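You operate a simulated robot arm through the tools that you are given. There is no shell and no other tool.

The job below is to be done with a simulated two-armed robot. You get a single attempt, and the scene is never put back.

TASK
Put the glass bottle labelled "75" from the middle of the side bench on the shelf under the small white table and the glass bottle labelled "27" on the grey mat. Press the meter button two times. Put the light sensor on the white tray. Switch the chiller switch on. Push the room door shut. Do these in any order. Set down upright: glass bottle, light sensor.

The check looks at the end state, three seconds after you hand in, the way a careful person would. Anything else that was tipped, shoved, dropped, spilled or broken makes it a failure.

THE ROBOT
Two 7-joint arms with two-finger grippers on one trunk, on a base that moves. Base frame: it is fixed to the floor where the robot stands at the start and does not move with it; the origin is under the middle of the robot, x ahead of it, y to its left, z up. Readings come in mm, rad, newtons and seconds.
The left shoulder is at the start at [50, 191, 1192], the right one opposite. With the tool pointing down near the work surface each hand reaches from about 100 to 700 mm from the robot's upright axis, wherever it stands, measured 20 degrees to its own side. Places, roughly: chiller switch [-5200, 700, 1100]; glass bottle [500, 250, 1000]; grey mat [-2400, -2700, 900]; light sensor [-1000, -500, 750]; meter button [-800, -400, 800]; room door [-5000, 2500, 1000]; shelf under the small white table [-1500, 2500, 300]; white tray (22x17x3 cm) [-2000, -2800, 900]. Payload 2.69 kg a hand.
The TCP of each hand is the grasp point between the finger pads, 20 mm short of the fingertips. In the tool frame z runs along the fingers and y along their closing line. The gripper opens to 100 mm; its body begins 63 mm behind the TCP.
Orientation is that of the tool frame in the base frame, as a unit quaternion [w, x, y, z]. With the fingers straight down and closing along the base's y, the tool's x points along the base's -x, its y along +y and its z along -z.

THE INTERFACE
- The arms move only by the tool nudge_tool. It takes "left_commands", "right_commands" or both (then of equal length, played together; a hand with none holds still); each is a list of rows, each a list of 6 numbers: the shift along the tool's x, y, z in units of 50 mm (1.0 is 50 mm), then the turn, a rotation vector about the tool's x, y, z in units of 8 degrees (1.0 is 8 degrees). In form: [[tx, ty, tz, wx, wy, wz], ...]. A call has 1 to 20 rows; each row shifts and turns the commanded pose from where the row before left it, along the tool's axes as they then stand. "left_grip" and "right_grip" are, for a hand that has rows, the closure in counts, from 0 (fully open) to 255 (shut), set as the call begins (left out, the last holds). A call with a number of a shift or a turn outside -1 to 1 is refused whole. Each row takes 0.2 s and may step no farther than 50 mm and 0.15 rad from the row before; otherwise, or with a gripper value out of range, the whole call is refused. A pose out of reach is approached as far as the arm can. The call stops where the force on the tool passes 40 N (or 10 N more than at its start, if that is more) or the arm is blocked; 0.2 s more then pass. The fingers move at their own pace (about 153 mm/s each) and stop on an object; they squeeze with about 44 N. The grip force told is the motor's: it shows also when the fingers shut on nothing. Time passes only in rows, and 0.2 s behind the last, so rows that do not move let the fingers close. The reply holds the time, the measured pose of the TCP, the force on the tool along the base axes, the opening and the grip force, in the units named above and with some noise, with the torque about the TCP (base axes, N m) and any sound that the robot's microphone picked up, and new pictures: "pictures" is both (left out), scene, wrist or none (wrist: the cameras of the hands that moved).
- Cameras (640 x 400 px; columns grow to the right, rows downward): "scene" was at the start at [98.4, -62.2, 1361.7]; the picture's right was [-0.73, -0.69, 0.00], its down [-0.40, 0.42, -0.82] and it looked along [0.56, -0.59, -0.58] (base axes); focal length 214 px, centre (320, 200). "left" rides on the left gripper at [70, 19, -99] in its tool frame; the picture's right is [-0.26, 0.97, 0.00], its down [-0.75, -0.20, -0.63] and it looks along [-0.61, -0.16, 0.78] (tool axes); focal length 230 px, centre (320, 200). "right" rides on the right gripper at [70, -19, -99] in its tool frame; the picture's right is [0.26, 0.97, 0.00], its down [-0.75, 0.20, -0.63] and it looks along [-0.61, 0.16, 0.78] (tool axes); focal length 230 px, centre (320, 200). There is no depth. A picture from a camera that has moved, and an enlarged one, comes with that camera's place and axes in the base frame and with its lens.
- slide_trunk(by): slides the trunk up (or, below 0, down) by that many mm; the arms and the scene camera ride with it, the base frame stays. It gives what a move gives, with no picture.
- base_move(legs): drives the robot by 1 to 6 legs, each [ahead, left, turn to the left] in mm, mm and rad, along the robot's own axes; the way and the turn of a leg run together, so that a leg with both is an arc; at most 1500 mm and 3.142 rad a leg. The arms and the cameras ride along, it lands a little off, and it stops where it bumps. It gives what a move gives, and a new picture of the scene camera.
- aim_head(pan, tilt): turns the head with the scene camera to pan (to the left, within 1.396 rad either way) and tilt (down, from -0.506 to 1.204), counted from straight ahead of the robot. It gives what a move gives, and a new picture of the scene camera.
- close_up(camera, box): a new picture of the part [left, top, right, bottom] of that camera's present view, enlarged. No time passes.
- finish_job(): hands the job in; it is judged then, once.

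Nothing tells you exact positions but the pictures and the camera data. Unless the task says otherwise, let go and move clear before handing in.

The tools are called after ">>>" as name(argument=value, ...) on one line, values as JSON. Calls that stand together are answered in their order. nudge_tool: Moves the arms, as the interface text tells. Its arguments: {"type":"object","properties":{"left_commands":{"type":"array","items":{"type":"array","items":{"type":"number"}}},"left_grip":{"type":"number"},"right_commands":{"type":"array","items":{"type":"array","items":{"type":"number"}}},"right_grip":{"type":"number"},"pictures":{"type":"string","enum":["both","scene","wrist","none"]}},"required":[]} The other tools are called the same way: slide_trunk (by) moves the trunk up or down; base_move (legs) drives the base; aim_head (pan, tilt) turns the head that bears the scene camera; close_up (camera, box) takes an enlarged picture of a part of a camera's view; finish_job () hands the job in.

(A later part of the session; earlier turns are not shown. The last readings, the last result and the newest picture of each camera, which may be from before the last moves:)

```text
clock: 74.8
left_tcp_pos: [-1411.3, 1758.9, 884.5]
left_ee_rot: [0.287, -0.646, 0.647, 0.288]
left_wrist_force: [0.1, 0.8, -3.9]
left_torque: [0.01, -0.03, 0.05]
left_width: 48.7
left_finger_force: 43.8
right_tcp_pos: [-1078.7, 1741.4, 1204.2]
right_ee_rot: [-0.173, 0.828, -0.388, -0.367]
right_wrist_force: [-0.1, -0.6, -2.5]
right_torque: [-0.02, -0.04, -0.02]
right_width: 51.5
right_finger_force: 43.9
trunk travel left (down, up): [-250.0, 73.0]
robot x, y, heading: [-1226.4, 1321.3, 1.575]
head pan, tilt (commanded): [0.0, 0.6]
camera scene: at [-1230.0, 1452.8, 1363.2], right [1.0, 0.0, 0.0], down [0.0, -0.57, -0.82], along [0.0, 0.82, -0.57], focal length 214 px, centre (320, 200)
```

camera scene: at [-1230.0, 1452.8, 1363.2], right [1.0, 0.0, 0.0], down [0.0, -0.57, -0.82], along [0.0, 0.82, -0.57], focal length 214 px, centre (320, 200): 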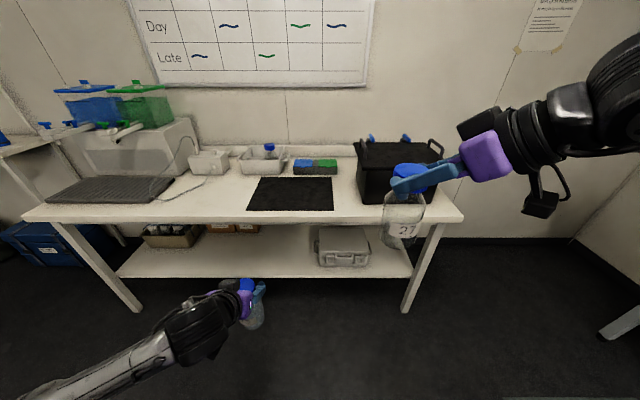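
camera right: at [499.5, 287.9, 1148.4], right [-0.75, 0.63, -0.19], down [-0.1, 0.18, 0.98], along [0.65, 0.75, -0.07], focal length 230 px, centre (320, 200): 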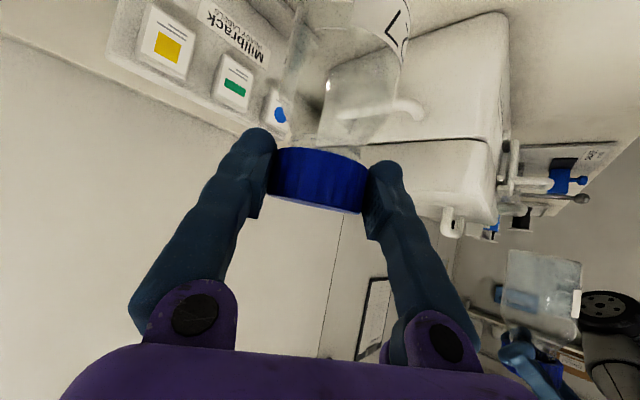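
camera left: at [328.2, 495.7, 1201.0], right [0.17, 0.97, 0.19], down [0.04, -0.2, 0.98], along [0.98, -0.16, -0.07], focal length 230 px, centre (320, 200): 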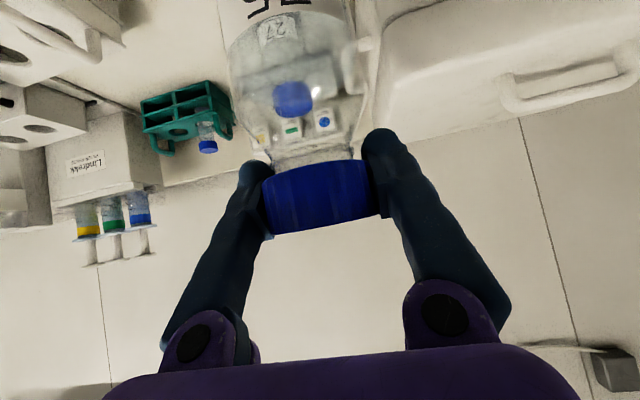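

>>> nudge_tool(left_commands=[[0.713, 0, 0.642, 0, 0, 0], [0.713, 0, 0.642, 0, 0, 0], [0.713, 0, 0.642, 0, 0, 0], [0.713, 0, 0.642, 0, 0, 0], [0.713, 0, 0.642, 0, 0, 0], [0.713, 0, 0.642, 0, 0, 0], [0, 0, 0, 0, 0, 0]], pictures="scene")

```text
clock: 76.4
left_tcp_pos: [-1412.6, 1756.2, 592.1]
left_ee_rot: [-0.286, 0.647, -0.646, -0.288]
left_wrist_force: [-0.4, -0.2, -4.7]
left_torque: [0.05, 0.01, 0.01]
left_width: 49.0
left_finger_force: 43.7
right_tcp_pos: [-1079.0, 1740.3, 1204.3]
right_ee_rot: [-0.173, 0.828, -0.387, -0.367]
right_wrist_force: [-0.7, 0.4, -2.3]
right_torque: [-0.02, 0.0, 0.0]
right_width: 50.9
right_finger_force: 43.9
trunk travel left (down, up): [-250.0, 73.0]
robot x, y, heading: [-1230.1, 1319.3, 1.575]
head pan, tilt (commanded): [0.0, 0.6]
camera scene: at [-1230.3, 1452.6, 1363.2], right [1.0, 0.0, 0.0], down [0.0, -0.57, -0.82], along [0.0, 0.82, -0.57], focal length 214 px, centre (320, 200)
```

scene: 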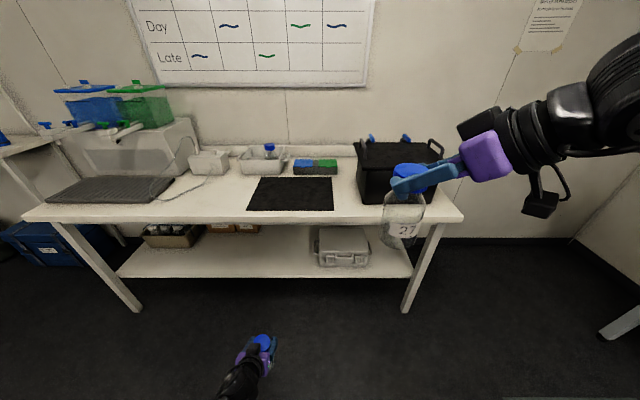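

>>> nudge_tool(left_commands=[[0.713, 0, 0.642, 0, 0, 0], [0.713, 0, 0.642, 0, 0, 0], [0, 0, 0, 0, 0, 0]], pictures="none")

```text
clock: 77.2
left_tcp_pos: [-1519.2, 1744.8, 492.8]
left_ee_rot: [0.232, -0.618, 0.673, 0.334]
left_wrist_force: [0.1, -0.1, -4.2]
left_torque: [0.03, -0.05, 0.02]
left_width: 48.9
left_finger_force: 44.2
right_tcp_pos: [-1077.5, 1741.9, 1203.3]
right_ee_rot: [-0.173, 0.828, -0.388, -0.366]
right_wrist_force: [0.6, 0.1, -2.8]
right_torque: [-0.02, -0.01, 0.01]
right_width: 50.8
right_finger_force: 44.3
trunk travel left (down, up): [-250.0, 73.0]
robot x, y, heading: [-1229.0, 1322.2, 1.575]
head pan, tilt (commanded): [0.0, 0.6]
stopped in row 3 (left hand): the arm was blocked; the commanded pose is now the measured one
```

>>> aim_head(pan=0.5, tilt=0.9)

>>> close_up(camera="left", box=[0, 0, 640, 400])

```text
clock: 78.2
left_tcp_pos: [-1518.7, 1744.2, 490.3]
left_ee_rot: [0.233, -0.618, 0.674, 0.333]
left_wrist_force: [0.6, 0.3, -4.7]
left_torque: [-0.01, -0.06, 0.03]
left_width: 48.8
left_finger_force: 44.9
right_tcp_pos: [-1079.0, 1741.1, 1204.9]
right_ee_rot: [-0.173, 0.828, -0.386, -0.368]
right_wrist_force: [-0.2, -0.6, -3.1]
right_torque: [-0.01, -0.04, 0.02]
right_width: 50.6
right_finger_force: 43.9
trunk travel left (down, up): [-250.0, 73.0]
robot x, y, heading: [-1227.1, 1322.9, 1.575]
head pan, tilt (commanded): [0.499, 0.901]
camera scene: at [-1266.5, 1430.6, 1338.4], right [0.88, 0.48, 0.0], down [0.38, -0.69, -0.62], along [-0.3, 0.54, -0.78], focal length 214 px, centre (320, 200)
```

scene: 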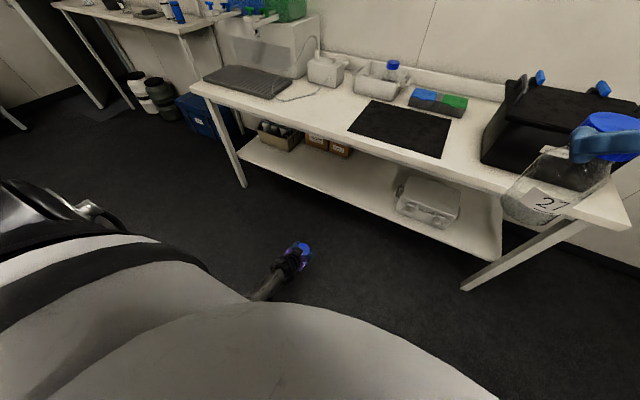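

```text
1.00 times, centred on (320, 200) of left (not enlarged: the box is as wide or as high as the picture)
camera zoom: at [-1535.5, 1625.1, 509.5], right [-0.92, 0.19, 0.34], down [0.36, 0.04, 0.93], along [0.16, 0.98, -0.11], focal length 230 px, centre (320, 200)
```

zoom: 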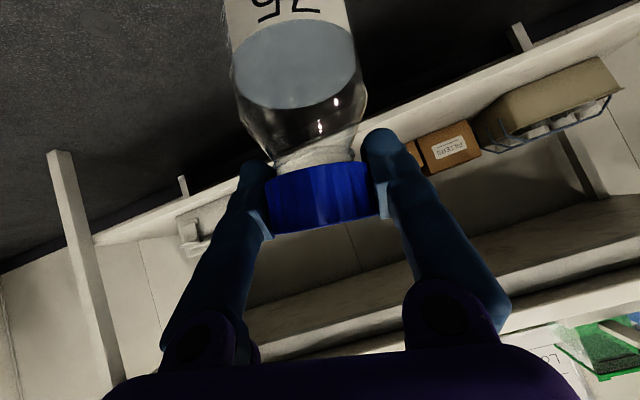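

>>> nudge_tool(left_commands=[[-0.4765, -0.446, -0.348, 0, 0, 0], [-0.4765, -0.446, -0.348, 0, 0, 0], [-0.4765, -0.446, -0.348, 0, 0, 0], [-0.4765, -0.446, -0.348, 0, 0, 0], [0, 0, 0, 0.336, -0.034, -0.466], [0, 0, 0, 0.336, -0.034, -0.466], [0, 0, 0, 0, 0, 0]], pictures="both")

```text
clock: 79.8
left_tcp_pos: [-1428.8, 1752.1, 587.0]
left_ee_rot: [-0.275, 0.648, -0.646, -0.295]
left_wrist_force: [0.5, -0.3, -3.9]
left_torque: [-0.03, -0.02, 0.0]
left_width: 48.8
left_finger_force: 43.4
right_tcp_pos: [-1077.7, 1740.7, 1205.0]
right_ee_rot: [-0.173, 0.828, -0.387, -0.367]
right_wrist_force: [-0.4, -0.3, -1.7]
right_torque: [-0.03, 0.01, 0.01]
right_width: 50.9
right_finger_force: 44.0
trunk travel left (down, up): [-250.0, 73.0]
robot x, y, heading: [-1227.9, 1320.5, 1.571]
head pan, tilt (commanded): [0.499, 0.901]
camera scene: at [-1266.6, 1430.5, 1338.4], right [0.88, 0.48, 0.0], down [0.38, -0.69, -0.62], along [-0.3, 0.54, -0.78], focal length 214 px, centre (320, 200)
camera left: at [-1445.1, 1632.8, 603.0], right [-0.96, 0.16, 0.21], down [0.22, 0.05, 0.97], along [0.14, 0.99, -0.08], focal length 230 px, centre (320, 200)
```

scene: 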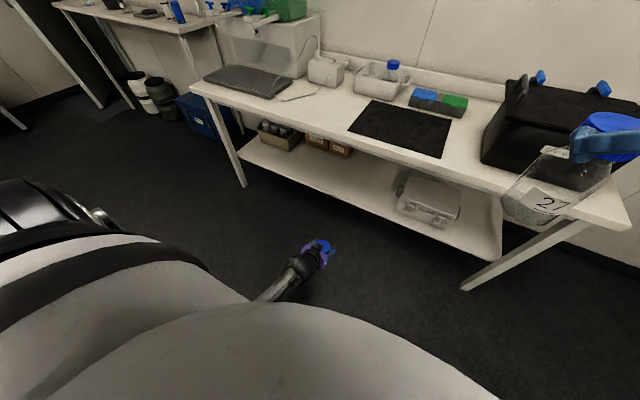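
left: 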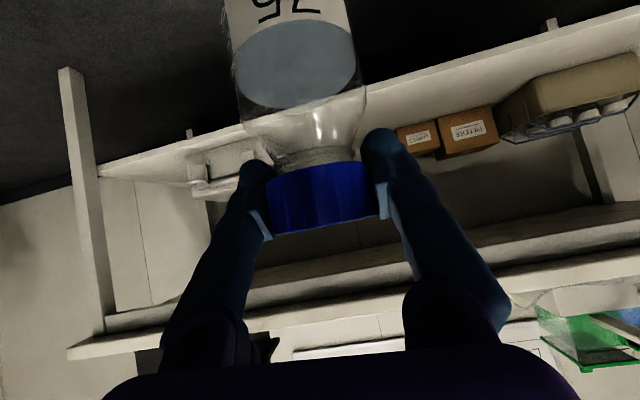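

>>> nudge_tool(left_commands=[[0, -0.75, 0, 0.172, -0.04, -0.066], [0, -0.75, 0, 0, 0, 0], [0, -0.75, 0, 0, 0, 0], [0, -0.75, 0, 0, 0, 0], [0, 0, 0, 0, 0, 0]], right_commands=[[-0.594, 0, -0.535, 0, 0, 0], [-0.594, 0, -0.535, 0, 0, 0], [-0.594, 0, -0.535, 0, 0, 0], [0, 0, 0, 0, 0, 0], [0, 0, 0, 0, 0, 0]], pictures="scene")

```text
clock: 80.4
left_tcp_pos: [-1452.7, 1738.7, 566.6]
left_ee_rot: [0.229, -0.598, 0.692, 0.333]
left_wrist_force: [0.0, 0.1, -3.8]
left_torque: [0.02, -0.04, 0.01]
left_width: 48.8
left_finger_force: 43.7
right_tcp_pos: [-1081.7, 1740.2, 1276.2]
right_ee_rot: [-0.173, 0.829, -0.387, -0.366]
right_wrist_force: [-0.2, -0.1, -1.9]
right_torque: [-0.01, 0.03, 0.03]
right_width: 51.0
right_finger_force: 44.3
trunk travel left (down, up): [-250.0, 73.0]
robot x, y, heading: [-1231.0, 1323.3, 1.576]
head pan, tilt (commanded): [0.499, 0.901]
stopped in row 3 (left hand): the arm was blocked; the commanded pose is now the measured one
camera scene: at [-1266.8, 1430.4, 1338.3], right [0.88, 0.48, 0.0], down [0.38, -0.69, -0.62], along [-0.3, 0.54, -0.78], focal length 214 px, centre (320, 200)
```

scene: 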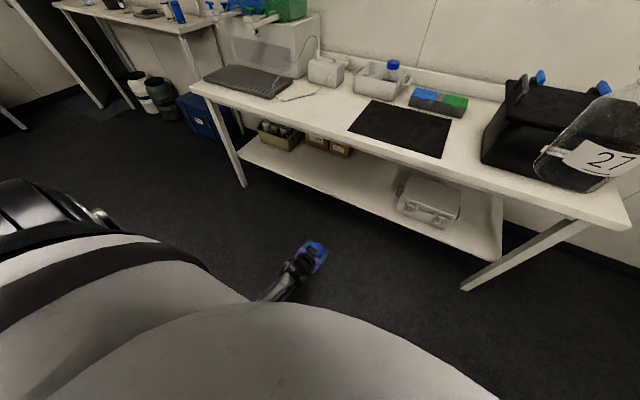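

>>> nudge_tool(left_commands=[[-0.686, 0.027, -0.451, 0, 0, 0], [-0.686, 0.027, -0.451, 0, 0, 0], [-0.686, 0.027, -0.451, 0, 0, 0], [0, 0, 0, 0.277, -0.048, -0.649], [0, 0, 0, 0.277, -0.048, -0.649], [0, 0, 0, 0, 0, 0]], right_commands=[[-0.287, 0.513, 0.315, 0, 0, 0], [-0.287, 0.513, 0.315, 0, 0, 0], [-0.287, 0.513, 0.315, 0, 0, 0], [0, 0, 0, 0, 0, 0], [0, 0, 0, 0, 0, 0], [0, 0, 0, 0, 0, 0]], pictures="scene")

```text
clock: 81.8
left_tcp_pos: [-1434.0, 1760.3, 688.2]
left_ee_rot: [0.285, -0.645, 0.647, 0.291]
left_wrist_force: [-0.4, -0.6, -4.2]
left_torque: [0.05, 0.0, 0.0]
left_width: 49.0
left_finger_force: 44.2
right_tcp_pos: [-1182.3, 1739.3, 1276.5]
right_ee_rot: [-0.173, 0.828, -0.386, -0.368]
right_wrist_force: [-0.3, -0.6, -1.6]
right_torque: [-0.03, -0.02, -0.02]
right_width: 50.9
right_finger_force: 44.5
trunk travel left (down, up): [-250.0, 73.0]
robot x, y, heading: [-1227.7, 1321.9, 1.577]
head pan, tilt (commanded): [0.499, 0.901]
camera scene: at [-1266.5, 1430.5, 1338.4], right [0.88, 0.48, 0.0], down [0.38, -0.69, -0.62], along [-0.3, 0.54, -0.78], focal length 214 px, centre (320, 200)
```

scene: 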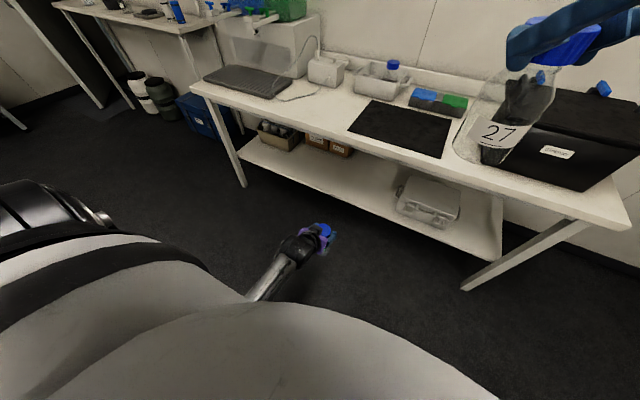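

>>> nudge_tool(left_commands=[[-0.602, 0, 0.669, 0, 0, 0], [-0.602, 0, 0.669, 0, 0, 0], [0, 0, 0, 0, 0, 0]], pictures="none")

>>> slide_trunk(by=-170)

>>> aim_head(pan=0.25, tilt=0.6)

>>> close_up(camera="left", box=[0, 0, 640, 400])

```text
clock: 82.6
left_tcp_pos: [-1435.5, 1847.1, 683.6]
left_ee_rot: [-0.283, 0.647, -0.646, -0.291]
left_wrist_force: [1.2, -0.3, -4.9]
left_torque: [0.0, 0.0, 0.01]
left_width: 48.7
left_finger_force: 44.2
right_tcp_pos: [-1182.0, 1738.3, 1276.2]
right_ee_rot: [-0.173, 0.828, -0.387, -0.367]
right_wrist_force: [0.5, 1.2, -2.8]
right_torque: [0.02, -0.03, 0.03]
right_width: 50.8
right_finger_force: 44.3
trunk travel left (down, up): [-250.0, 73.0]
robot x, y, heading: [-1229.6, 1322.3, 1.574]
head pan, tilt (commanded): [0.499, 0.901]
```

```text
clock: 84.5
left_tcp_pos: [-1434.8, 1849.8, 516.3]
left_ee_rot: [-0.284, 0.646, -0.646, -0.291]
left_wrist_force: [-0.1, 0.5, -3.8]
left_torque: [0.06, -0.03, 0.01]
left_width: 49.0
left_finger_force: 43.4
right_tcp_pos: [-1182.5, 1738.8, 1106.6]
right_ee_rot: [-0.174, 0.828, -0.387, -0.367]
right_wrist_force: [-0.3, 0.7, -1.5]
right_torque: [-0.01, -0.05, -0.02]
right_width: 50.6
right_finger_force: 44.0
trunk travel left (down, up): [-80.0, 243.0]
robot x, y, heading: [-1229.7, 1318.9, 1.576]
head pan, tilt (commanded): [0.499, 0.901]
```

```text
clock: 85.3
left_tcp_pos: [-1435.6, 1850.9, 515.1]
left_ee_rot: [0.284, -0.646, 0.646, 0.291]
left_wrist_force: [0.3, 0.7, -4.6]
left_torque: [-0.04, -0.01, 0.02]
left_width: 48.8
left_finger_force: 43.9
right_tcp_pos: [-1182.7, 1739.0, 1107.2]
right_ee_rot: [-0.172, 0.828, -0.386, -0.368]
right_wrist_force: [-0.2, -0.1, -3.0]
right_torque: [-0.01, -0.02, 0.01]
right_width: 50.6
right_finger_force: 44.4
trunk travel left (down, up): [-80.0, 243.0]
robot x, y, heading: [-1226.6, 1322.5, 1.576]
head pan, tilt (commanded): [0.25, 0.6]
camera scene: at [-1252.4, 1449.9, 1193.1], right [0.97, 0.25, 0.0], down [0.14, -0.55, -0.82], along [-0.21, 0.8, -0.57], focal length 214 px, centre (320, 200)
```

scene: 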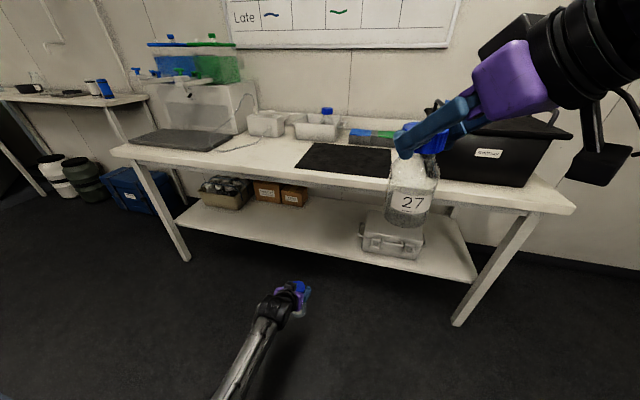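

```text
1.00 times, centred on (320, 200) of left (not enlarged: the box is as wide or as high as the picture)
camera zoom: at [-1452.5, 1731.1, 530.3], right [-0.97, 0.17, 0.2], down [0.21, 0.04, 0.98], along [0.16, 0.99, -0.07], focal length 230 px, centre (320, 200)
```

zoom: 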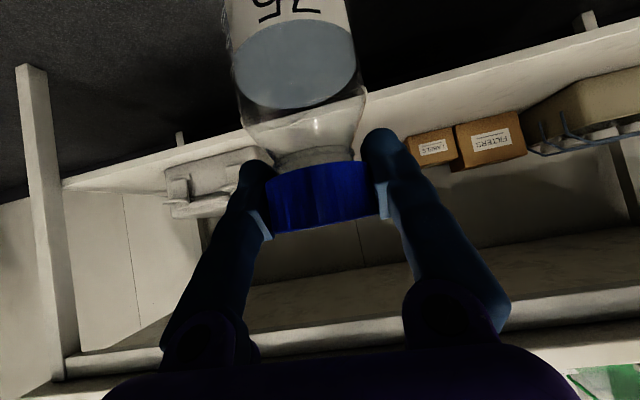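

>>> base_move(legs=[[300, 0, 0]])

>>> close_up(camera="left", box=[0, 0, 640, 400])

```text
clock: 87.3
left_tcp_pos: [-1438.1, 2153.9, 514.9]
left_ee_rot: [-0.283, 0.647, -0.645, -0.291]
left_wrist_force: [0.2, -0.1, -3.7]
left_torque: [-0.03, 0.01, 0.02]
left_width: 49.0
left_finger_force: 44.3
right_tcp_pos: [-1184.7, 2044.3, 1106.6]
right_ee_rot: [-0.173, 0.828, -0.387, -0.368]
right_wrist_force: [0.1, -0.4, -3.6]
right_torque: [-0.04, -0.01, 0.0]
right_width: 50.5
right_finger_force: 43.6
trunk travel left (down, up): [-80.0, 243.0]
robot x, y, heading: [-1230.3, 1624.8, 1.572]
head pan, tilt (commanded): [0.25, 0.6]
camera scene: at [-1254.0, 1754.6, 1193.1], right [0.97, 0.25, 0.0], down [0.14, -0.55, -0.82], along [-0.21, 0.8, -0.57], focal length 214 px, centre (320, 200)
```

scene: 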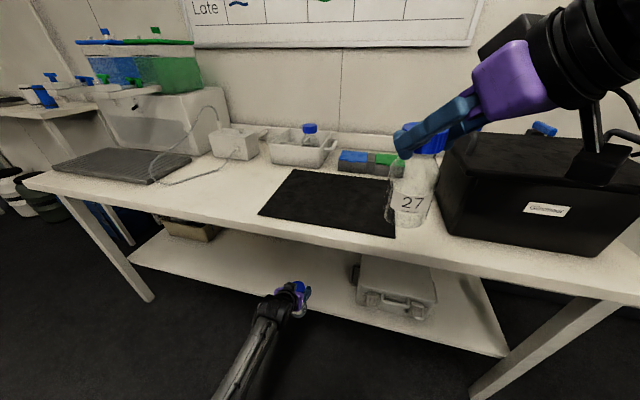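

```text
1.00 times, centred on (320, 200) of left (not enlarged: the box is as wide or as high as the picture)
camera zoom: at [-1454.9, 2034.9, 530.1], right [-0.97, 0.17, 0.2], down [0.21, 0.04, 0.98], along [0.15, 0.99, -0.07], focal length 230 px, centre (320, 200)
```

zoom: 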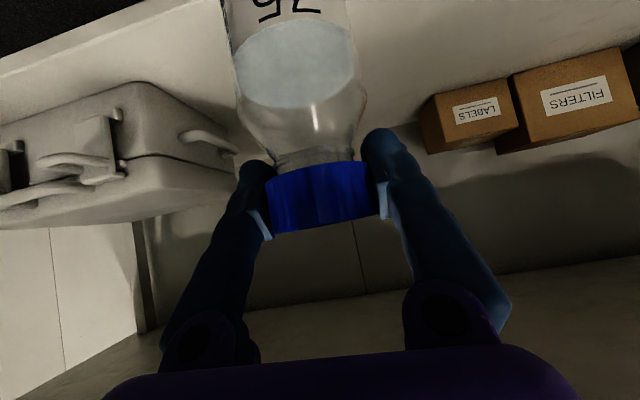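

>>> base_move(legs=[[155, 0, 0]])

>>> close_up(camera="left", box=[0, 0, 640, 400])

```text
clock: 88.8
left_tcp_pos: [-1438.7, 2307.3, 515.0]
left_ee_rot: [-0.283, 0.647, -0.645, -0.291]
left_wrist_force: [-0.2, 0.1, -4.4]
left_torque: [0.0, 0.03, -0.01]
left_width: 48.8
left_finger_force: 44.3
right_tcp_pos: [-1185.3, 2198.2, 1106.4]
right_ee_rot: [-0.173, 0.828, -0.386, -0.367]
right_wrist_force: [-0.7, -0.6, -2.3]
right_torque: [-0.04, -0.04, 0.03]
right_width: 50.8
right_finger_force: 43.8
trunk travel left (down, up): [-80.0, 243.0]
robot x, y, heading: [-1227.3, 1779.9, 1.579]
head pan, tilt (commanded): [0.25, 0.6]
camera scene: at [-1254.7, 1909.1, 1193.0], right [0.97, 0.25, 0.0], down [0.14, -0.55, -0.82], along [-0.21, 0.8, -0.57], focal length 214 px, centre (320, 200)
```

scene: 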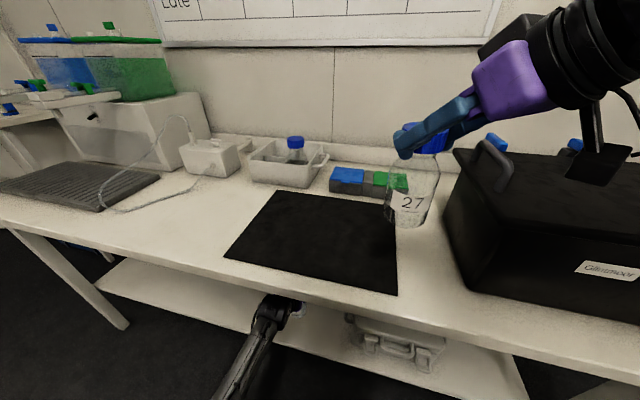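

```text
1.00 times, centred on (320, 200) of left (not enlarged: the box is as wide or as high as the picture)
camera zoom: at [-1455.7, 2189.2, 529.8], right [-0.97, 0.17, 0.2], down [0.21, 0.04, 0.98], along [0.16, 0.99, -0.07], focal length 230 px, centre (320, 200)
```

zoom: 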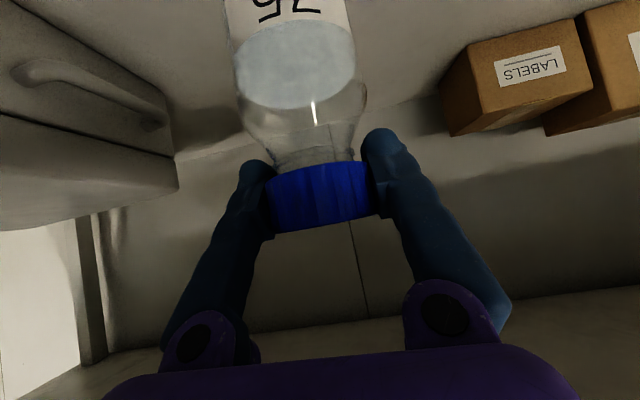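

>>> slide_trunk(by=-25)

>>> close_up(camera="left", box=[0, 0, 640, 400])

```text
clock: 89.5
left_tcp_pos: [-1437.5, 2308.1, 490.0]
left_ee_rot: [-0.283, 0.646, -0.646, -0.291]
left_wrist_force: [0.4, -0.7, -3.8]
left_torque: [0.0, 0.0, 0.05]
left_width: 48.8
left_finger_force: 43.9
right_tcp_pos: [-1185.1, 2198.0, 1081.0]
right_ee_rot: [-0.173, 0.828, -0.387, -0.367]
right_wrist_force: [0.0, -0.4, -1.8]
right_torque: [0.02, -0.03, -0.01]
right_width: 50.6
right_finger_force: 44.4
trunk travel left (down, up): [-55.0, 268.0]
robot x, y, heading: [-1231.2, 1781.8, 1.575]
head pan, tilt (commanded): [0.25, 0.6]
```

```text
1.00 times, centred on (320, 200) of left (not enlarged: the box is as wide or as high as the picture)
camera zoom: at [-1455.9, 2188.8, 504.9], right [-0.97, 0.17, 0.2], down [0.21, 0.04, 0.98], along [0.16, 0.99, -0.07], focal length 230 px, centre (320, 200)
```

zoom: 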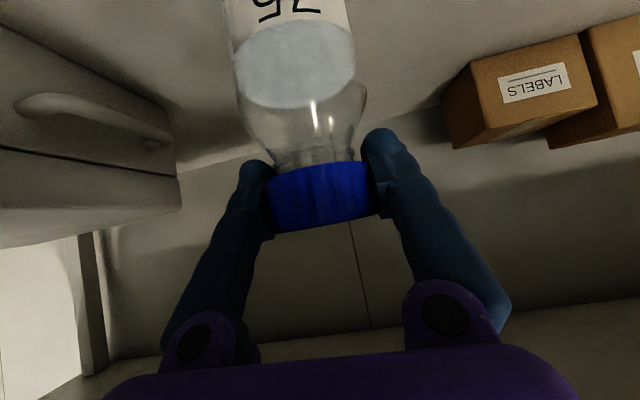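

>>> slide_trunk(by=-12)

>>> slide_trunk(by=-8)

```text
clock: 90.1
left_tcp_pos: [-1438.7, 2308.6, 477.8]
left_ee_rot: [0.283, -0.646, 0.646, 0.291]
left_wrist_force: [0.5, -0.3, -3.5]
left_torque: [0.01, 0.01, 0.02]
left_width: 48.9
left_finger_force: 44.2
right_tcp_pos: [-1185.2, 2197.4, 1069.1]
right_ee_rot: [-0.174, 0.828, -0.387, -0.367]
right_wrist_force: [-0.8, 0.1, -2.8]
right_torque: [0.0, -0.01, 0.02]
right_width: 50.5
right_finger_force: 44.0
trunk travel left (down, up): [-43.0, 280.0]
robot x, y, heading: [-1229.3, 1780.5, 1.57]
head pan, tilt (commanded): [0.25, 0.6]
```

```text
clock: 90.6
left_tcp_pos: [-1438.5, 2309.0, 470.3]
left_ee_rot: [-0.284, 0.646, -0.646, -0.291]
left_wrist_force: [0.2, -0.5, -4.2]
left_torque: [0.0, 0.02, -0.01]
left_width: 49.1
left_finger_force: 44.3
right_tcp_pos: [-1185.8, 2197.6, 1060.9]
right_ee_rot: [-0.173, 0.828, -0.387, -0.367]
right_wrist_force: [-0.2, -0.7, -1.8]
right_torque: [-0.02, -0.04, 0.01]
right_width: 50.5
right_finger_force: 43.9
trunk travel left (down, up): [-35.0, 288.0]
robot x, y, heading: [-1227.5, 1781.2, 1.575]
head pan, tilt (commanded): [0.25, 0.6]
```

>>> slide_trunk(by=-6)

>>> slide_trunk(by=-5)

>>> slide_trunk(by=-5)

```text
clock: 91.2
left_tcp_pos: [-1438.0, 2308.1, 464.2]
left_ee_rot: [-0.284, 0.646, -0.646, -0.291]
left_wrist_force: [0.4, 0.7, -3.7]
left_torque: [0.03, -0.01, 0.0]
left_width: 49.0
left_finger_force: 43.6
right_tcp_pos: [-1184.9, 2198.2, 1055.9]
right_ee_rot: [-0.172, 0.828, -0.386, -0.367]
right_wrist_force: [-0.4, -0.5, -2.6]
right_torque: [-0.03, -0.01, -0.01]
right_width: 50.8
right_finger_force: 43.4
trunk travel left (down, up): [-29.0, 294.0]
robot x, y, heading: [-1232.5, 1780.2, 1.577]
head pan, tilt (commanded): [0.25, 0.6]
```

```text
clock: 91.7
left_tcp_pos: [-1438.0, 2308.6, 459.0]
left_ee_rot: [-0.283, 0.647, -0.646, -0.29]
left_wrist_force: [0.0, -0.2, -4.5]
left_torque: [0.01, 0.04, 0.02]
left_width: 48.8
left_finger_force: 43.9
right_tcp_pos: [-1185.8, 2198.0, 1049.9]
right_ee_rot: [-0.173, 0.828, -0.386, -0.368]
right_wrist_force: [0.5, 0.0, -3.1]
right_torque: [0.0, -0.03, -0.03]
right_width: 50.5
right_finger_force: 44.1
trunk travel left (down, up): [-24.0, 299.0]
robot x, y, heading: [-1231.3, 1779.2, 1.58]
head pan, tilt (commanded): [0.25, 0.6]
```

```text
clock: 92.3
left_tcp_pos: [-1438.8, 2308.9, 453.8]
left_ee_rot: [0.284, -0.646, 0.646, 0.29]
left_wrist_force: [-0.5, -0.2, -4.0]
left_torque: [0.02, 0.01, 0.02]
left_width: 48.9
left_finger_force: 43.5
right_tcp_pos: [-1184.5, 2198.4, 1044.8]
right_ee_rot: [-0.174, 0.828, -0.386, -0.368]
right_wrist_force: [-0.6, 0.0, -1.6]
right_torque: [-0.01, 0.01, 0.03]
right_width: 50.5
right_finger_force: 43.8
trunk travel left (down, up): [-19.0, 304.0]
robot x, y, heading: [-1232.2, 1781.6, 1.576]
head pan, tilt (commanded): [0.25, 0.6]
```

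>>> nudge_tool(left_commands=[[0.0446, 0, 0.0401, 0, 0, 0], [0.0446, 0, 0.0401, 0, 0, 0], [0, 0, 0, 0, 0, 0]], pictures="none")

>>> nudge_tool(left_commands=[[0.0446, 0, 0.0401, 0, 0, 0], [0.0446, 0, 0.0401, 0, 0, 0], [0, 0, 0, 0, 0, 0]], pictures="none")

```text
clock: 93.1
left_tcp_pos: [-1437.8, 2308.0, 448.3]
left_ee_rot: [-0.283, 0.647, -0.645, -0.291]
left_wrist_force: [-0.4, -0.7, -3.6]
left_torque: [0.0, -0.01, 0.01]
left_width: 49.2
left_finger_force: 44.2
right_tcp_pos: [-1185.5, 2197.6, 1044.8]
right_ee_rot: [-0.174, 0.828, -0.387, -0.368]
right_wrist_force: [0.5, -0.3, -1.6]
right_torque: [-0.01, -0.01, -0.01]
right_width: 50.6
right_finger_force: 43.6
trunk travel left (down, up): [-19.0, 304.0]
robot x, y, heading: [-1229.3, 1778.1, 1.579]
head pan, tilt (commanded): [0.25, 0.6]
```

```text
clock: 93.9
left_tcp_pos: [-1438.5, 2309.9, 445.8]
left_ee_rot: [-0.285, 0.647, -0.645, -0.293]
left_wrist_force: [-0.2, -4.9, 10.5]
left_torque: [-0.78, -0.27, -0.06]
left_width: 48.9
left_finger_force: 43.6
right_tcp_pos: [-1185.0, 2196.6, 1045.1]
right_ee_rot: [-0.174, 0.828, -0.386, -0.368]
right_wrist_force: [-0.6, -0.6, -3.2]
right_torque: [0.0, -0.04, 0.0]
right_width: 50.6
right_finger_force: 43.9
trunk travel left (down, up): [-19.0, 304.0]
robot x, y, heading: [-1233.8, 1781.7, 1.584]
head pan, tilt (commanded): [0.25, 0.6]
```

>>> nudge_tool(left_commands=[[-0.03, 0, -0.027, 0, 0, 0], [0, 0, 0, 0, 0, 0]], pictures="none")

```text
clock: 94.5
left_tcp_pos: [-1439.7, 2307.0, 444.8]
left_ee_rot: [-0.283, 0.647, -0.645, -0.292]
left_wrist_force: [-0.7, 2.2, 1.0]
left_torque: [0.13, -0.06, 0.03]
left_width: 48.9
left_finger_force: 44.1
right_tcp_pos: [-1186.1, 2196.5, 1045.7]
right_ee_rot: [-0.173, 0.828, -0.386, -0.367]
right_wrist_force: [-0.4, -0.7, -2.3]
right_torque: [-0.01, -0.01, 0.02]
right_width: 50.5
right_finger_force: 44.1
trunk travel left (down, up): [-19.0, 304.0]
robot x, y, heading: [-1232.5, 1781.1, 1.577]
head pan, tilt (commanded): [0.25, 0.6]
```

>>> nudge_tool(left_commands=[[0, 0, 0, 0, 0, 0], [0, 0, 0, 0, 0, 0], [0, 0, 0, 0, 0, 0]], left_grip=0, pictures="wrist")

```text
clock: 95.3
left_tcp_pos: [-1439.2, 2308.4, 445.1]
left_ee_rot: [0.283, -0.646, 0.646, 0.291]
left_wrist_force: [-0.3, -0.2, -0.3]
left_torque: [0.01, 0.01, 0.01]
left_width: 100.0
left_finger_force: 0.0
right_tcp_pos: [-1186.1, 2198.8, 1045.7]
right_ee_rot: [-0.173, 0.828, -0.387, -0.368]
right_wrist_force: [0.1, 0.3, -1.3]
right_torque: [0.0, -0.04, -0.01]
right_width: 50.5
right_finger_force: 44.2
trunk travel left (down, up): [-19.0, 304.0]
robot x, y, heading: [-1228.6, 1781.9, 1.574]
head pan, tilt (commanded): [0.25, 0.6]
camera left: at [-1456.2, 2188.5, 459.4], right [-0.97, 0.17, 0.2], down [0.21, 0.04, 0.98], along [0.16, 0.99, -0.07], focal length 230 px, centre (320, 200)
```

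left: 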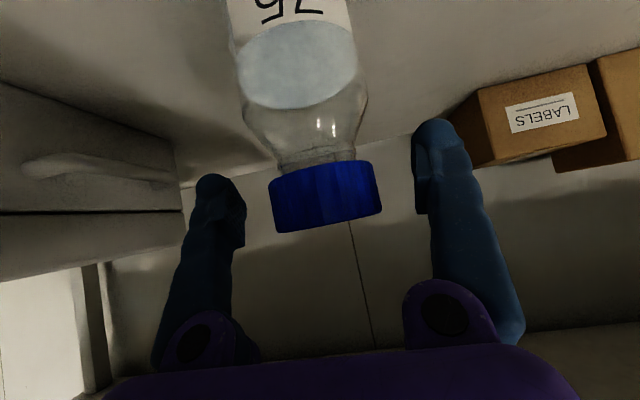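

>>> base_move(legs=[[-200, 0, 0]])

>>> close_up(camera="left", box=[0, 0, 640, 400])

```text
clock: 96.8
left_tcp_pos: [-1438.6, 2109.3, 444.9]
left_ee_rot: [-0.283, 0.647, -0.645, -0.292]
left_wrist_force: [0.2, 0.4, -0.2]
left_torque: [-0.01, -0.02, 0.02]
left_width: 100.1
left_finger_force: 0.0
right_tcp_pos: [-1184.5, 1998.4, 1046.7]
right_ee_rot: [-0.173, 0.829, -0.386, -0.366]
right_wrist_force: [-0.6, -0.2, -2.5]
right_torque: [-0.02, -0.03, 0.0]
right_width: 50.6
right_finger_force: 44.0
trunk travel left (down, up): [-19.0, 304.0]
robot x, y, heading: [-1228.9, 1584.6, 1.579]
head pan, tilt (commanded): [0.25, 0.6]
camera scene: at [-1253.7, 1710.1, 1132.2], right [0.97, 0.25, 0.0], down [0.14, -0.55, -0.83], along [-0.21, 0.8, -0.56], focal length 214 px, centre (320, 200)
```

scene: 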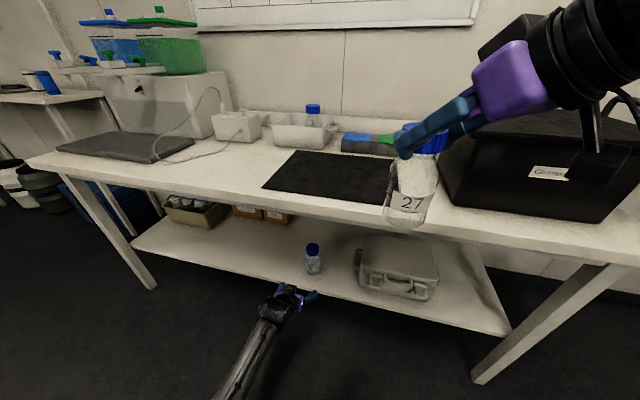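

```text
1.00 times, centred on (320, 200) of left (not enlarged: the box is as wide or as high as the picture)
camera zoom: at [-1455.8, 1990.2, 459.6], right [-0.97, 0.16, 0.2], down [0.21, 0.04, 0.98], along [0.15, 0.99, -0.07], focal length 230 px, centre (320, 200)
```

zoom: 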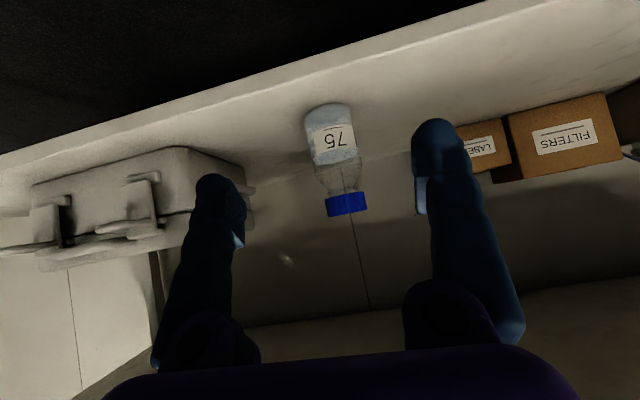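

Bottle 75 stands upright on the shelf. Next I'll back off, raise the trunk and left arm, and head for the door and chiller end of the room.

>>> base_move(legs=[[-250, 0, 0]])

>>> slide_trunk(by=231)

>>> nudge_tool(left_commands=[[-0.713, 0, -0.642, 0, 0, 0], [-0.713, 0, -0.642, 0, 0, 0], [-0.713, 0, -0.642, 0, 0, 0], [-0.713, 0, -0.642, 0, 0, 0], [-0.713, 0, -0.642, 0, 0, 0], [-0.713, 0, -0.642, 0, 0, 0], [-0.713, 0, -0.642, 0, 0, 0], [-0.713, 0, -0.642, 0, 0, 0], [-0.713, 0, -0.642, 0, 0, 0], [-0.713, 0, -0.642, 0, 0, 0], [0, 0, 0, 0, 0, 0]], pictures="scene")

```text
clock: 98.7
left_tcp_pos: [-1440.9, 1857.9, 446.6]
left_ee_rot: [-0.282, 0.649, -0.643, -0.293]
left_wrist_force: [0.2, -0.1, -0.1]
left_torque: [0.01, 0.01, 0.01]
left_width: 99.9
left_finger_force: 0.1
right_tcp_pos: [-1185.1, 1750.6, 1045.5]
right_ee_rot: [-0.172, 0.83, -0.383, -0.368]
right_wrist_force: [-0.4, -0.6, -2.4]
right_torque: [-0.03, -0.03, -0.01]
right_width: 50.7
right_finger_force: 44.1
trunk travel left (down, up): [-19.0, 304.0]
robot x, y, heading: [-1226.8, 1332.9, 1.589]
head pan, tilt (commanded): [0.25, 0.6]
camera scene: at [-1252.1, 1460.4, 1132.2], right [0.97, 0.26, 0.0], down [0.15, -0.55, -0.83], along [-0.22, 0.8, -0.56], focal length 214 px, centre (320, 200)
```

scene: 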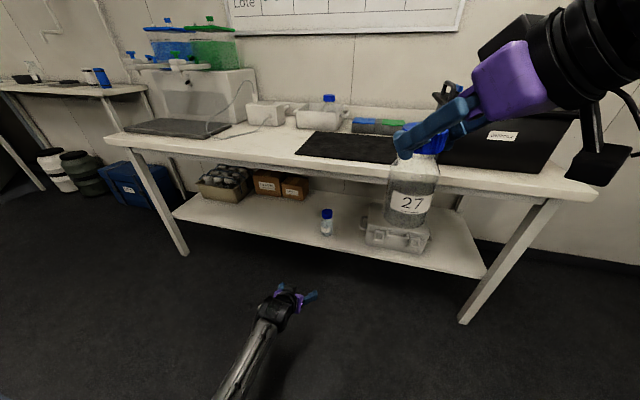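

```text
clock: 101.1
left_tcp_pos: [-1441.2, 1857.8, 675.1]
left_ee_rot: [-0.282, 0.649, -0.643, -0.293]
left_wrist_force: [-0.1, 0.0, 0.0]
left_torque: [-0.02, 0.04, 0.0]
left_width: 100.6
left_finger_force: 0.0
right_tcp_pos: [-1186.1, 1751.5, 1276.6]
right_ee_rot: [-0.171, 0.83, -0.383, -0.368]
right_wrist_force: [-0.2, -0.1, -1.9]
right_torque: [-0.03, 0.0, 0.02]
right_width: 50.7
right_finger_force: 44.3
trunk travel left (down, up): [-250.0, 73.0]
robot x, y, heading: [-1228.8, 1332.4, 1.582]
head pan, tilt (commanded): [0.25, 0.6]
```

```text
clock: 102.7
left_tcp_pos: [-1455.9, 1818.8, 921.4]
left_ee_rot: [-0.206, 0.668, -0.667, -0.256]
left_wrist_force: [-0.4, 0.2, 0.3]
left_torque: [0.0, -0.04, -0.03]
left_width: 100.0
left_finger_force: 0.1
right_tcp_pos: [-1183.9, 1751.6, 1276.3]
right_ee_rot: [-0.171, 0.83, -0.383, -0.367]
right_wrist_force: [0.2, -0.1, -2.1]
right_torque: [-0.01, 0.0, -0.03]
right_width: 50.4
right_finger_force: 44.2
trunk travel left (down, up): [-250.0, 73.0]
robot x, y, heading: [-1224.1, 1334.6, 1.588]
head pan, tilt (commanded): [0.25, 0.6]
stopped in row 8 (left hand): the arm was blocked; the commanded pose is now the measured one
camera scene: at [-1252.0, 1460.6, 1363.2], right [0.97, 0.26, 0.0], down [0.15, -0.55, -0.82], along [-0.22, 0.8, -0.57], focal length 214 px, centre (320, 200)
```

scene: 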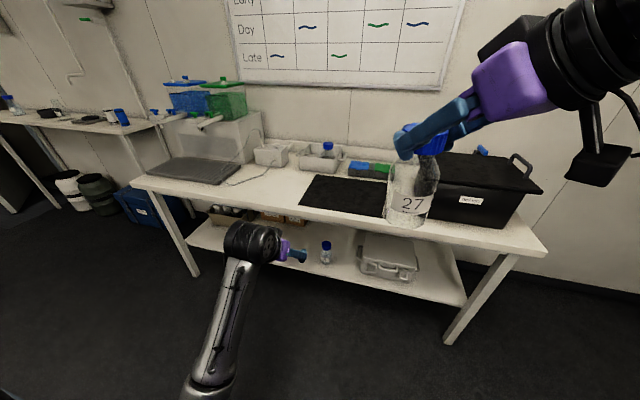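

>>> nudge_tool(left_commands=[[-0.592, 0.063, -0.751, 0, 0, 0], [-0.592, 0.063, -0.751, 0, 0, 0], [-0.592, 0.063, -0.751, 0, 0, 0], [0, 0, 0, 0, 0, 0]], pictures="scene")

```text
clock: 103.5
left_tcp_pos: [-1538.4, 1818.8, 1049.5]
left_ee_rot: [-0.115, 0.676, -0.645, -0.337]
left_wrist_force: [0.8, 0.6, -0.3]
left_torque: [0.01, 0.02, 0.03]
left_width: 100.0
left_finger_force: 0.0
left hand out of reach, approached as far as the arm can: row 3
right_tcp_pos: [-1184.7, 1750.9, 1275.8]
right_ee_rot: [-0.172, 0.831, -0.382, -0.367]
right_wrist_force: [0.5, 1.0, -1.8]
right_torque: [-0.02, -0.01, 0.01]
right_width: 50.6
right_finger_force: 44.2
trunk travel left (down, up): [-250.0, 73.0]
robot x, y, heading: [-1224.3, 1333.7, 1.585]
head pan, tilt (commanded): [0.25, 0.6]
stopped in row 4 (left hand): the arm was blocked; the commanded pose is now the measured one
camera scene: at [-1251.9, 1460.8, 1363.1], right [0.97, 0.26, 0.0], down [0.15, -0.55, -0.82], along [-0.22, 0.8, -0.57], focal length 214 px, centre (320, 200)
```

scene: 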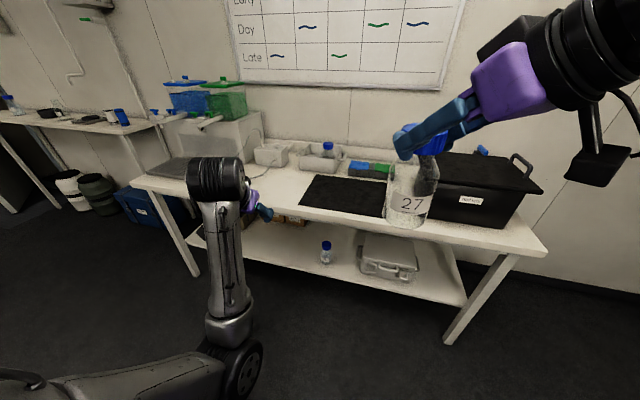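

>>> nudge_tool(left_commands=[[0, 0, 0, 0.33, -0.872, -0.206], [0, 0, 0, 0.33, -0.872, -0.206], [0, 0, 0, 0.33, -0.872, -0.206], [0, 0, 0, 0.33, -0.872, -0.206], [0, 0, 0, 0.33, -0.872, -0.206], [0, 0, 0, 0.33, -0.872, -0.206], [0, 0, 0, 0, 0, 0]], left_grip=255, pictures="scene")

```text
clock: 104.4
left_tcp_pos: [-1546.0, 1836.2, 1132.9]
left_ee_rot: [-0.336, 0.586, -0.568, -0.47]
left_wrist_force: [-0.3, -0.6, -0.6]
left_torque: [0.0, 0.01, -0.02]
left_width: 0.1
left_finger_force: 29.3
right_tcp_pos: [-1186.2, 1749.8, 1276.9]
right_ee_rot: [-0.171, 0.831, -0.382, -0.367]
right_wrist_force: [-1.0, 0.2, -2.2]
right_torque: [0.0, -0.04, 0.01]
right_width: 50.4
right_finger_force: 44.1
trunk travel left (down, up): [-250.0, 73.0]
robot x, y, heading: [-1225.3, 1331.0, 1.587]
head pan, tilt (commanded): [0.25, 0.6]
stopped in row 4 (left hand): the arm was blocked; the commanded pose is now the measured one
camera scene: at [-1252.2, 1460.5, 1363.2], right [0.97, 0.26, 0.0], down [0.15, -0.55, -0.83], along [-0.22, 0.8, -0.56], focal length 214 px, centre (320, 200)
```

scene: 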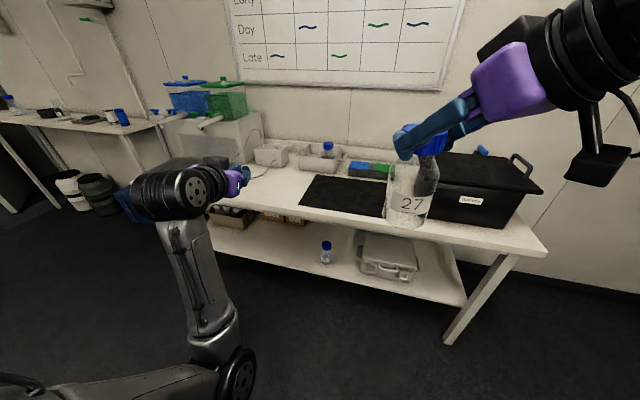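

>>> base_move(legs=[[0, 0, 1.55]])

>>> aim_head(pan=0.0, tilt=0.3)

>>> close_up(camera="scene", box=[160, 100, 480, 300])

```text
clock: 108.6
left_tcp_pos: [-1735.8, 1022.4, 1133.5]
left_ee_rot: [0.089, 0.816, 0.006, -0.571]
left_wrist_force: [0.3, 0.7, 0.8]
left_torque: [-0.02, -0.02, 0.0]
left_width: 0.0
left_finger_force: 29.5
right_tcp_pos: [-1643.4, 1381.2, 1276.3]
right_ee_rot: [0.136, 0.86, 0.31, -0.382]
right_wrist_force: [-0.8, 0.4, -2.3]
right_torque: [0.02, -0.02, 0.01]
right_width: 50.7
right_finger_force: 43.9
trunk travel left (down, up): [-250.0, 73.0]
robot x, y, heading: [-1226.8, 1334.5, 3.143]
head pan, tilt (commanded): [0.25, 0.6]
camera scene: at [-1354.3, 1313.4, 1363.2], right [-0.25, 0.97, 0.0], down [0.55, 0.14, -0.82], along [-0.8, -0.2, -0.57], focal length 214 px, centre (320, 200)
```

scene: 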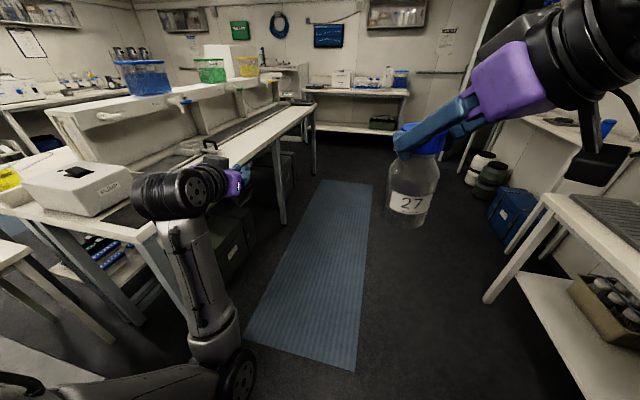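

```text
clock: 109.4
left_tcp_pos: [-1735.3, 1021.6, 1133.5]
left_ee_rot: [0.089, 0.816, 0.006, -0.571]
left_wrist_force: [-0.4, -0.1, -0.5]
left_torque: [0.02, 0.02, 0.01]
left_width: 0.0
left_finger_force: 29.3
right_tcp_pos: [-1642.9, 1381.2, 1275.6]
right_ee_rot: [0.135, 0.86, 0.31, -0.382]
right_wrist_force: [-0.1, 0.4, -2.7]
right_torque: [0.02, -0.01, -0.01]
right_width: 50.5
right_finger_force: 44.0
trunk travel left (down, up): [-250.0, 73.0]
robot x, y, heading: [-1226.9, 1331.5, 3.136]
head pan, tilt (commanded): [0.0, 0.3]
camera scene: at [-1362.1, 1335.2, 1390.6], right [0.0, 1.0, 0.0], down [0.3, 0.0, -0.95], along [-0.95, 0.0, -0.3], focal length 214 px, centre (320, 200)
```

scene: 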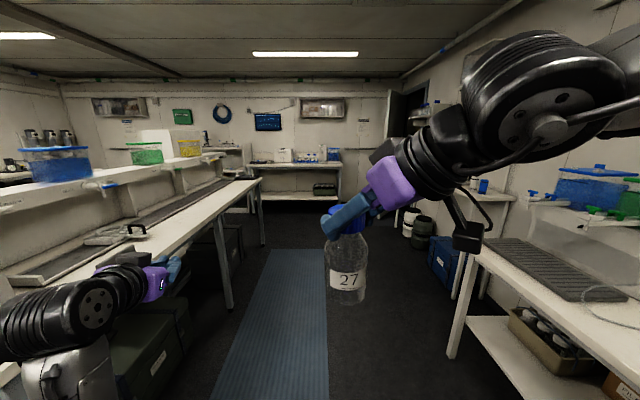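

```text
2.00 times, centred on (320, 200) of scene
camera zoom: at [-1362.1, 1335.2, 1390.6], right [0.0, 1.0, 0.0], down [0.3, 0.0, -0.95], along [-0.95, 0.0, -0.3], focal length 429 px, centre (320, 200)
```

zoom: 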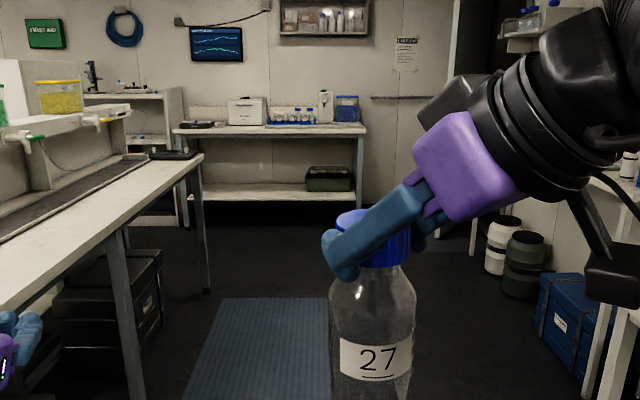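

>>> base_move(legs=[[0, -70, 0], [1400, 0, 0]])

>>> close_up(camera="scene", box=[160, 60, 480, 260])

>>> aim_head(pan=-0.6, tilt=0.3)

```text
clock: 117.1
left_tcp_pos: [-3105.0, 1095.7, 1132.6]
left_ee_rot: [0.089, 0.816, 0.005, -0.571]
left_wrist_force: [0.0, 1.1, 0.2]
left_torque: [-0.02, 0.04, -0.03]
left_width: 0.1
left_finger_force: 29.0
right_tcp_pos: [-3011.7, 1454.2, 1276.7]
right_ee_rot: [0.135, 0.861, 0.309, -0.382]
right_wrist_force: [0.3, -0.3, -1.9]
right_torque: [-0.01, -0.02, 0.02]
right_width: 50.8
right_finger_force: 44.4
trunk travel left (down, up): [-250.0, 73.0]
robot x, y, heading: [-2596.4, 1406.9, 3.137]
head pan, tilt (commanded): [0.0, 0.3]
camera scene: at [-2731.1, 1408.7, 1390.7], right [0.0, 1.0, 0.0], down [0.3, 0.0, -0.96], along [-0.96, 0.0, -0.3], focal length 214 px, centre (320, 200)
```

scene: 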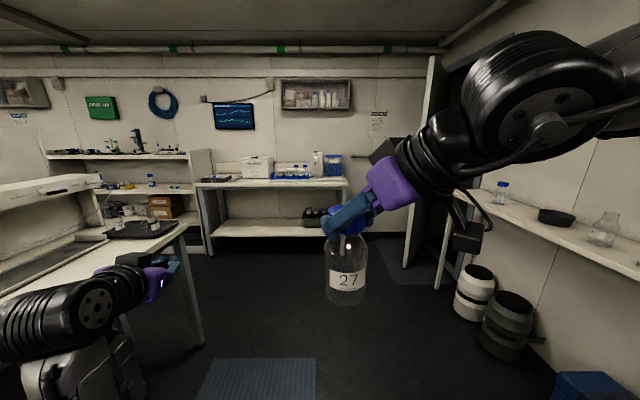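

```text
2.00 times, centred on (320, 160) of scene
camera zoom: at [-2731.1, 1408.7, 1390.7], right [0.0, 1.0, 0.0], down [0.3, 0.0, -0.96], along [-0.96, 0.0, -0.3], focal length 429 px, centre (320, 280)
```

zoom: 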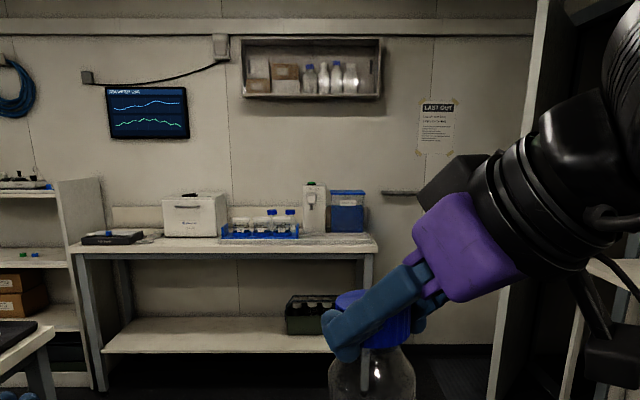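

```text
clock: 118.1
left_tcp_pos: [-3105.2, 1096.5, 1134.0]
left_ee_rot: [0.088, 0.816, 0.003, -0.571]
left_wrist_force: [-0.3, 1.1, -0.5]
left_torque: [0.02, -0.02, 0.03]
left_width: 0.0
left_finger_force: 29.7
right_tcp_pos: [-3011.1, 1454.1, 1275.8]
right_ee_rot: [0.135, 0.86, 0.309, -0.382]
right_wrist_force: [-0.5, 0.7, -2.3]
right_torque: [0.02, -0.02, 0.01]
right_width: 50.4
right_finger_force: 44.2
trunk travel left (down, up): [-250.0, 73.0]
robot x, y, heading: [-2599.0, 1401.9, 3.137]
head pan, tilt (commanded): [-0.6, 0.3]
camera scene: at [-2714.4, 1461.3, 1390.7], right [0.57, 0.82, 0.0], down [0.24, -0.17, -0.96], along [-0.79, 0.54, -0.3], focal length 214 px, centre (320, 200)
```

scene: 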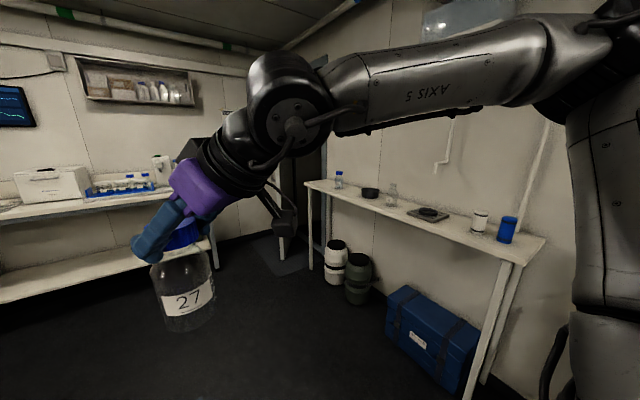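

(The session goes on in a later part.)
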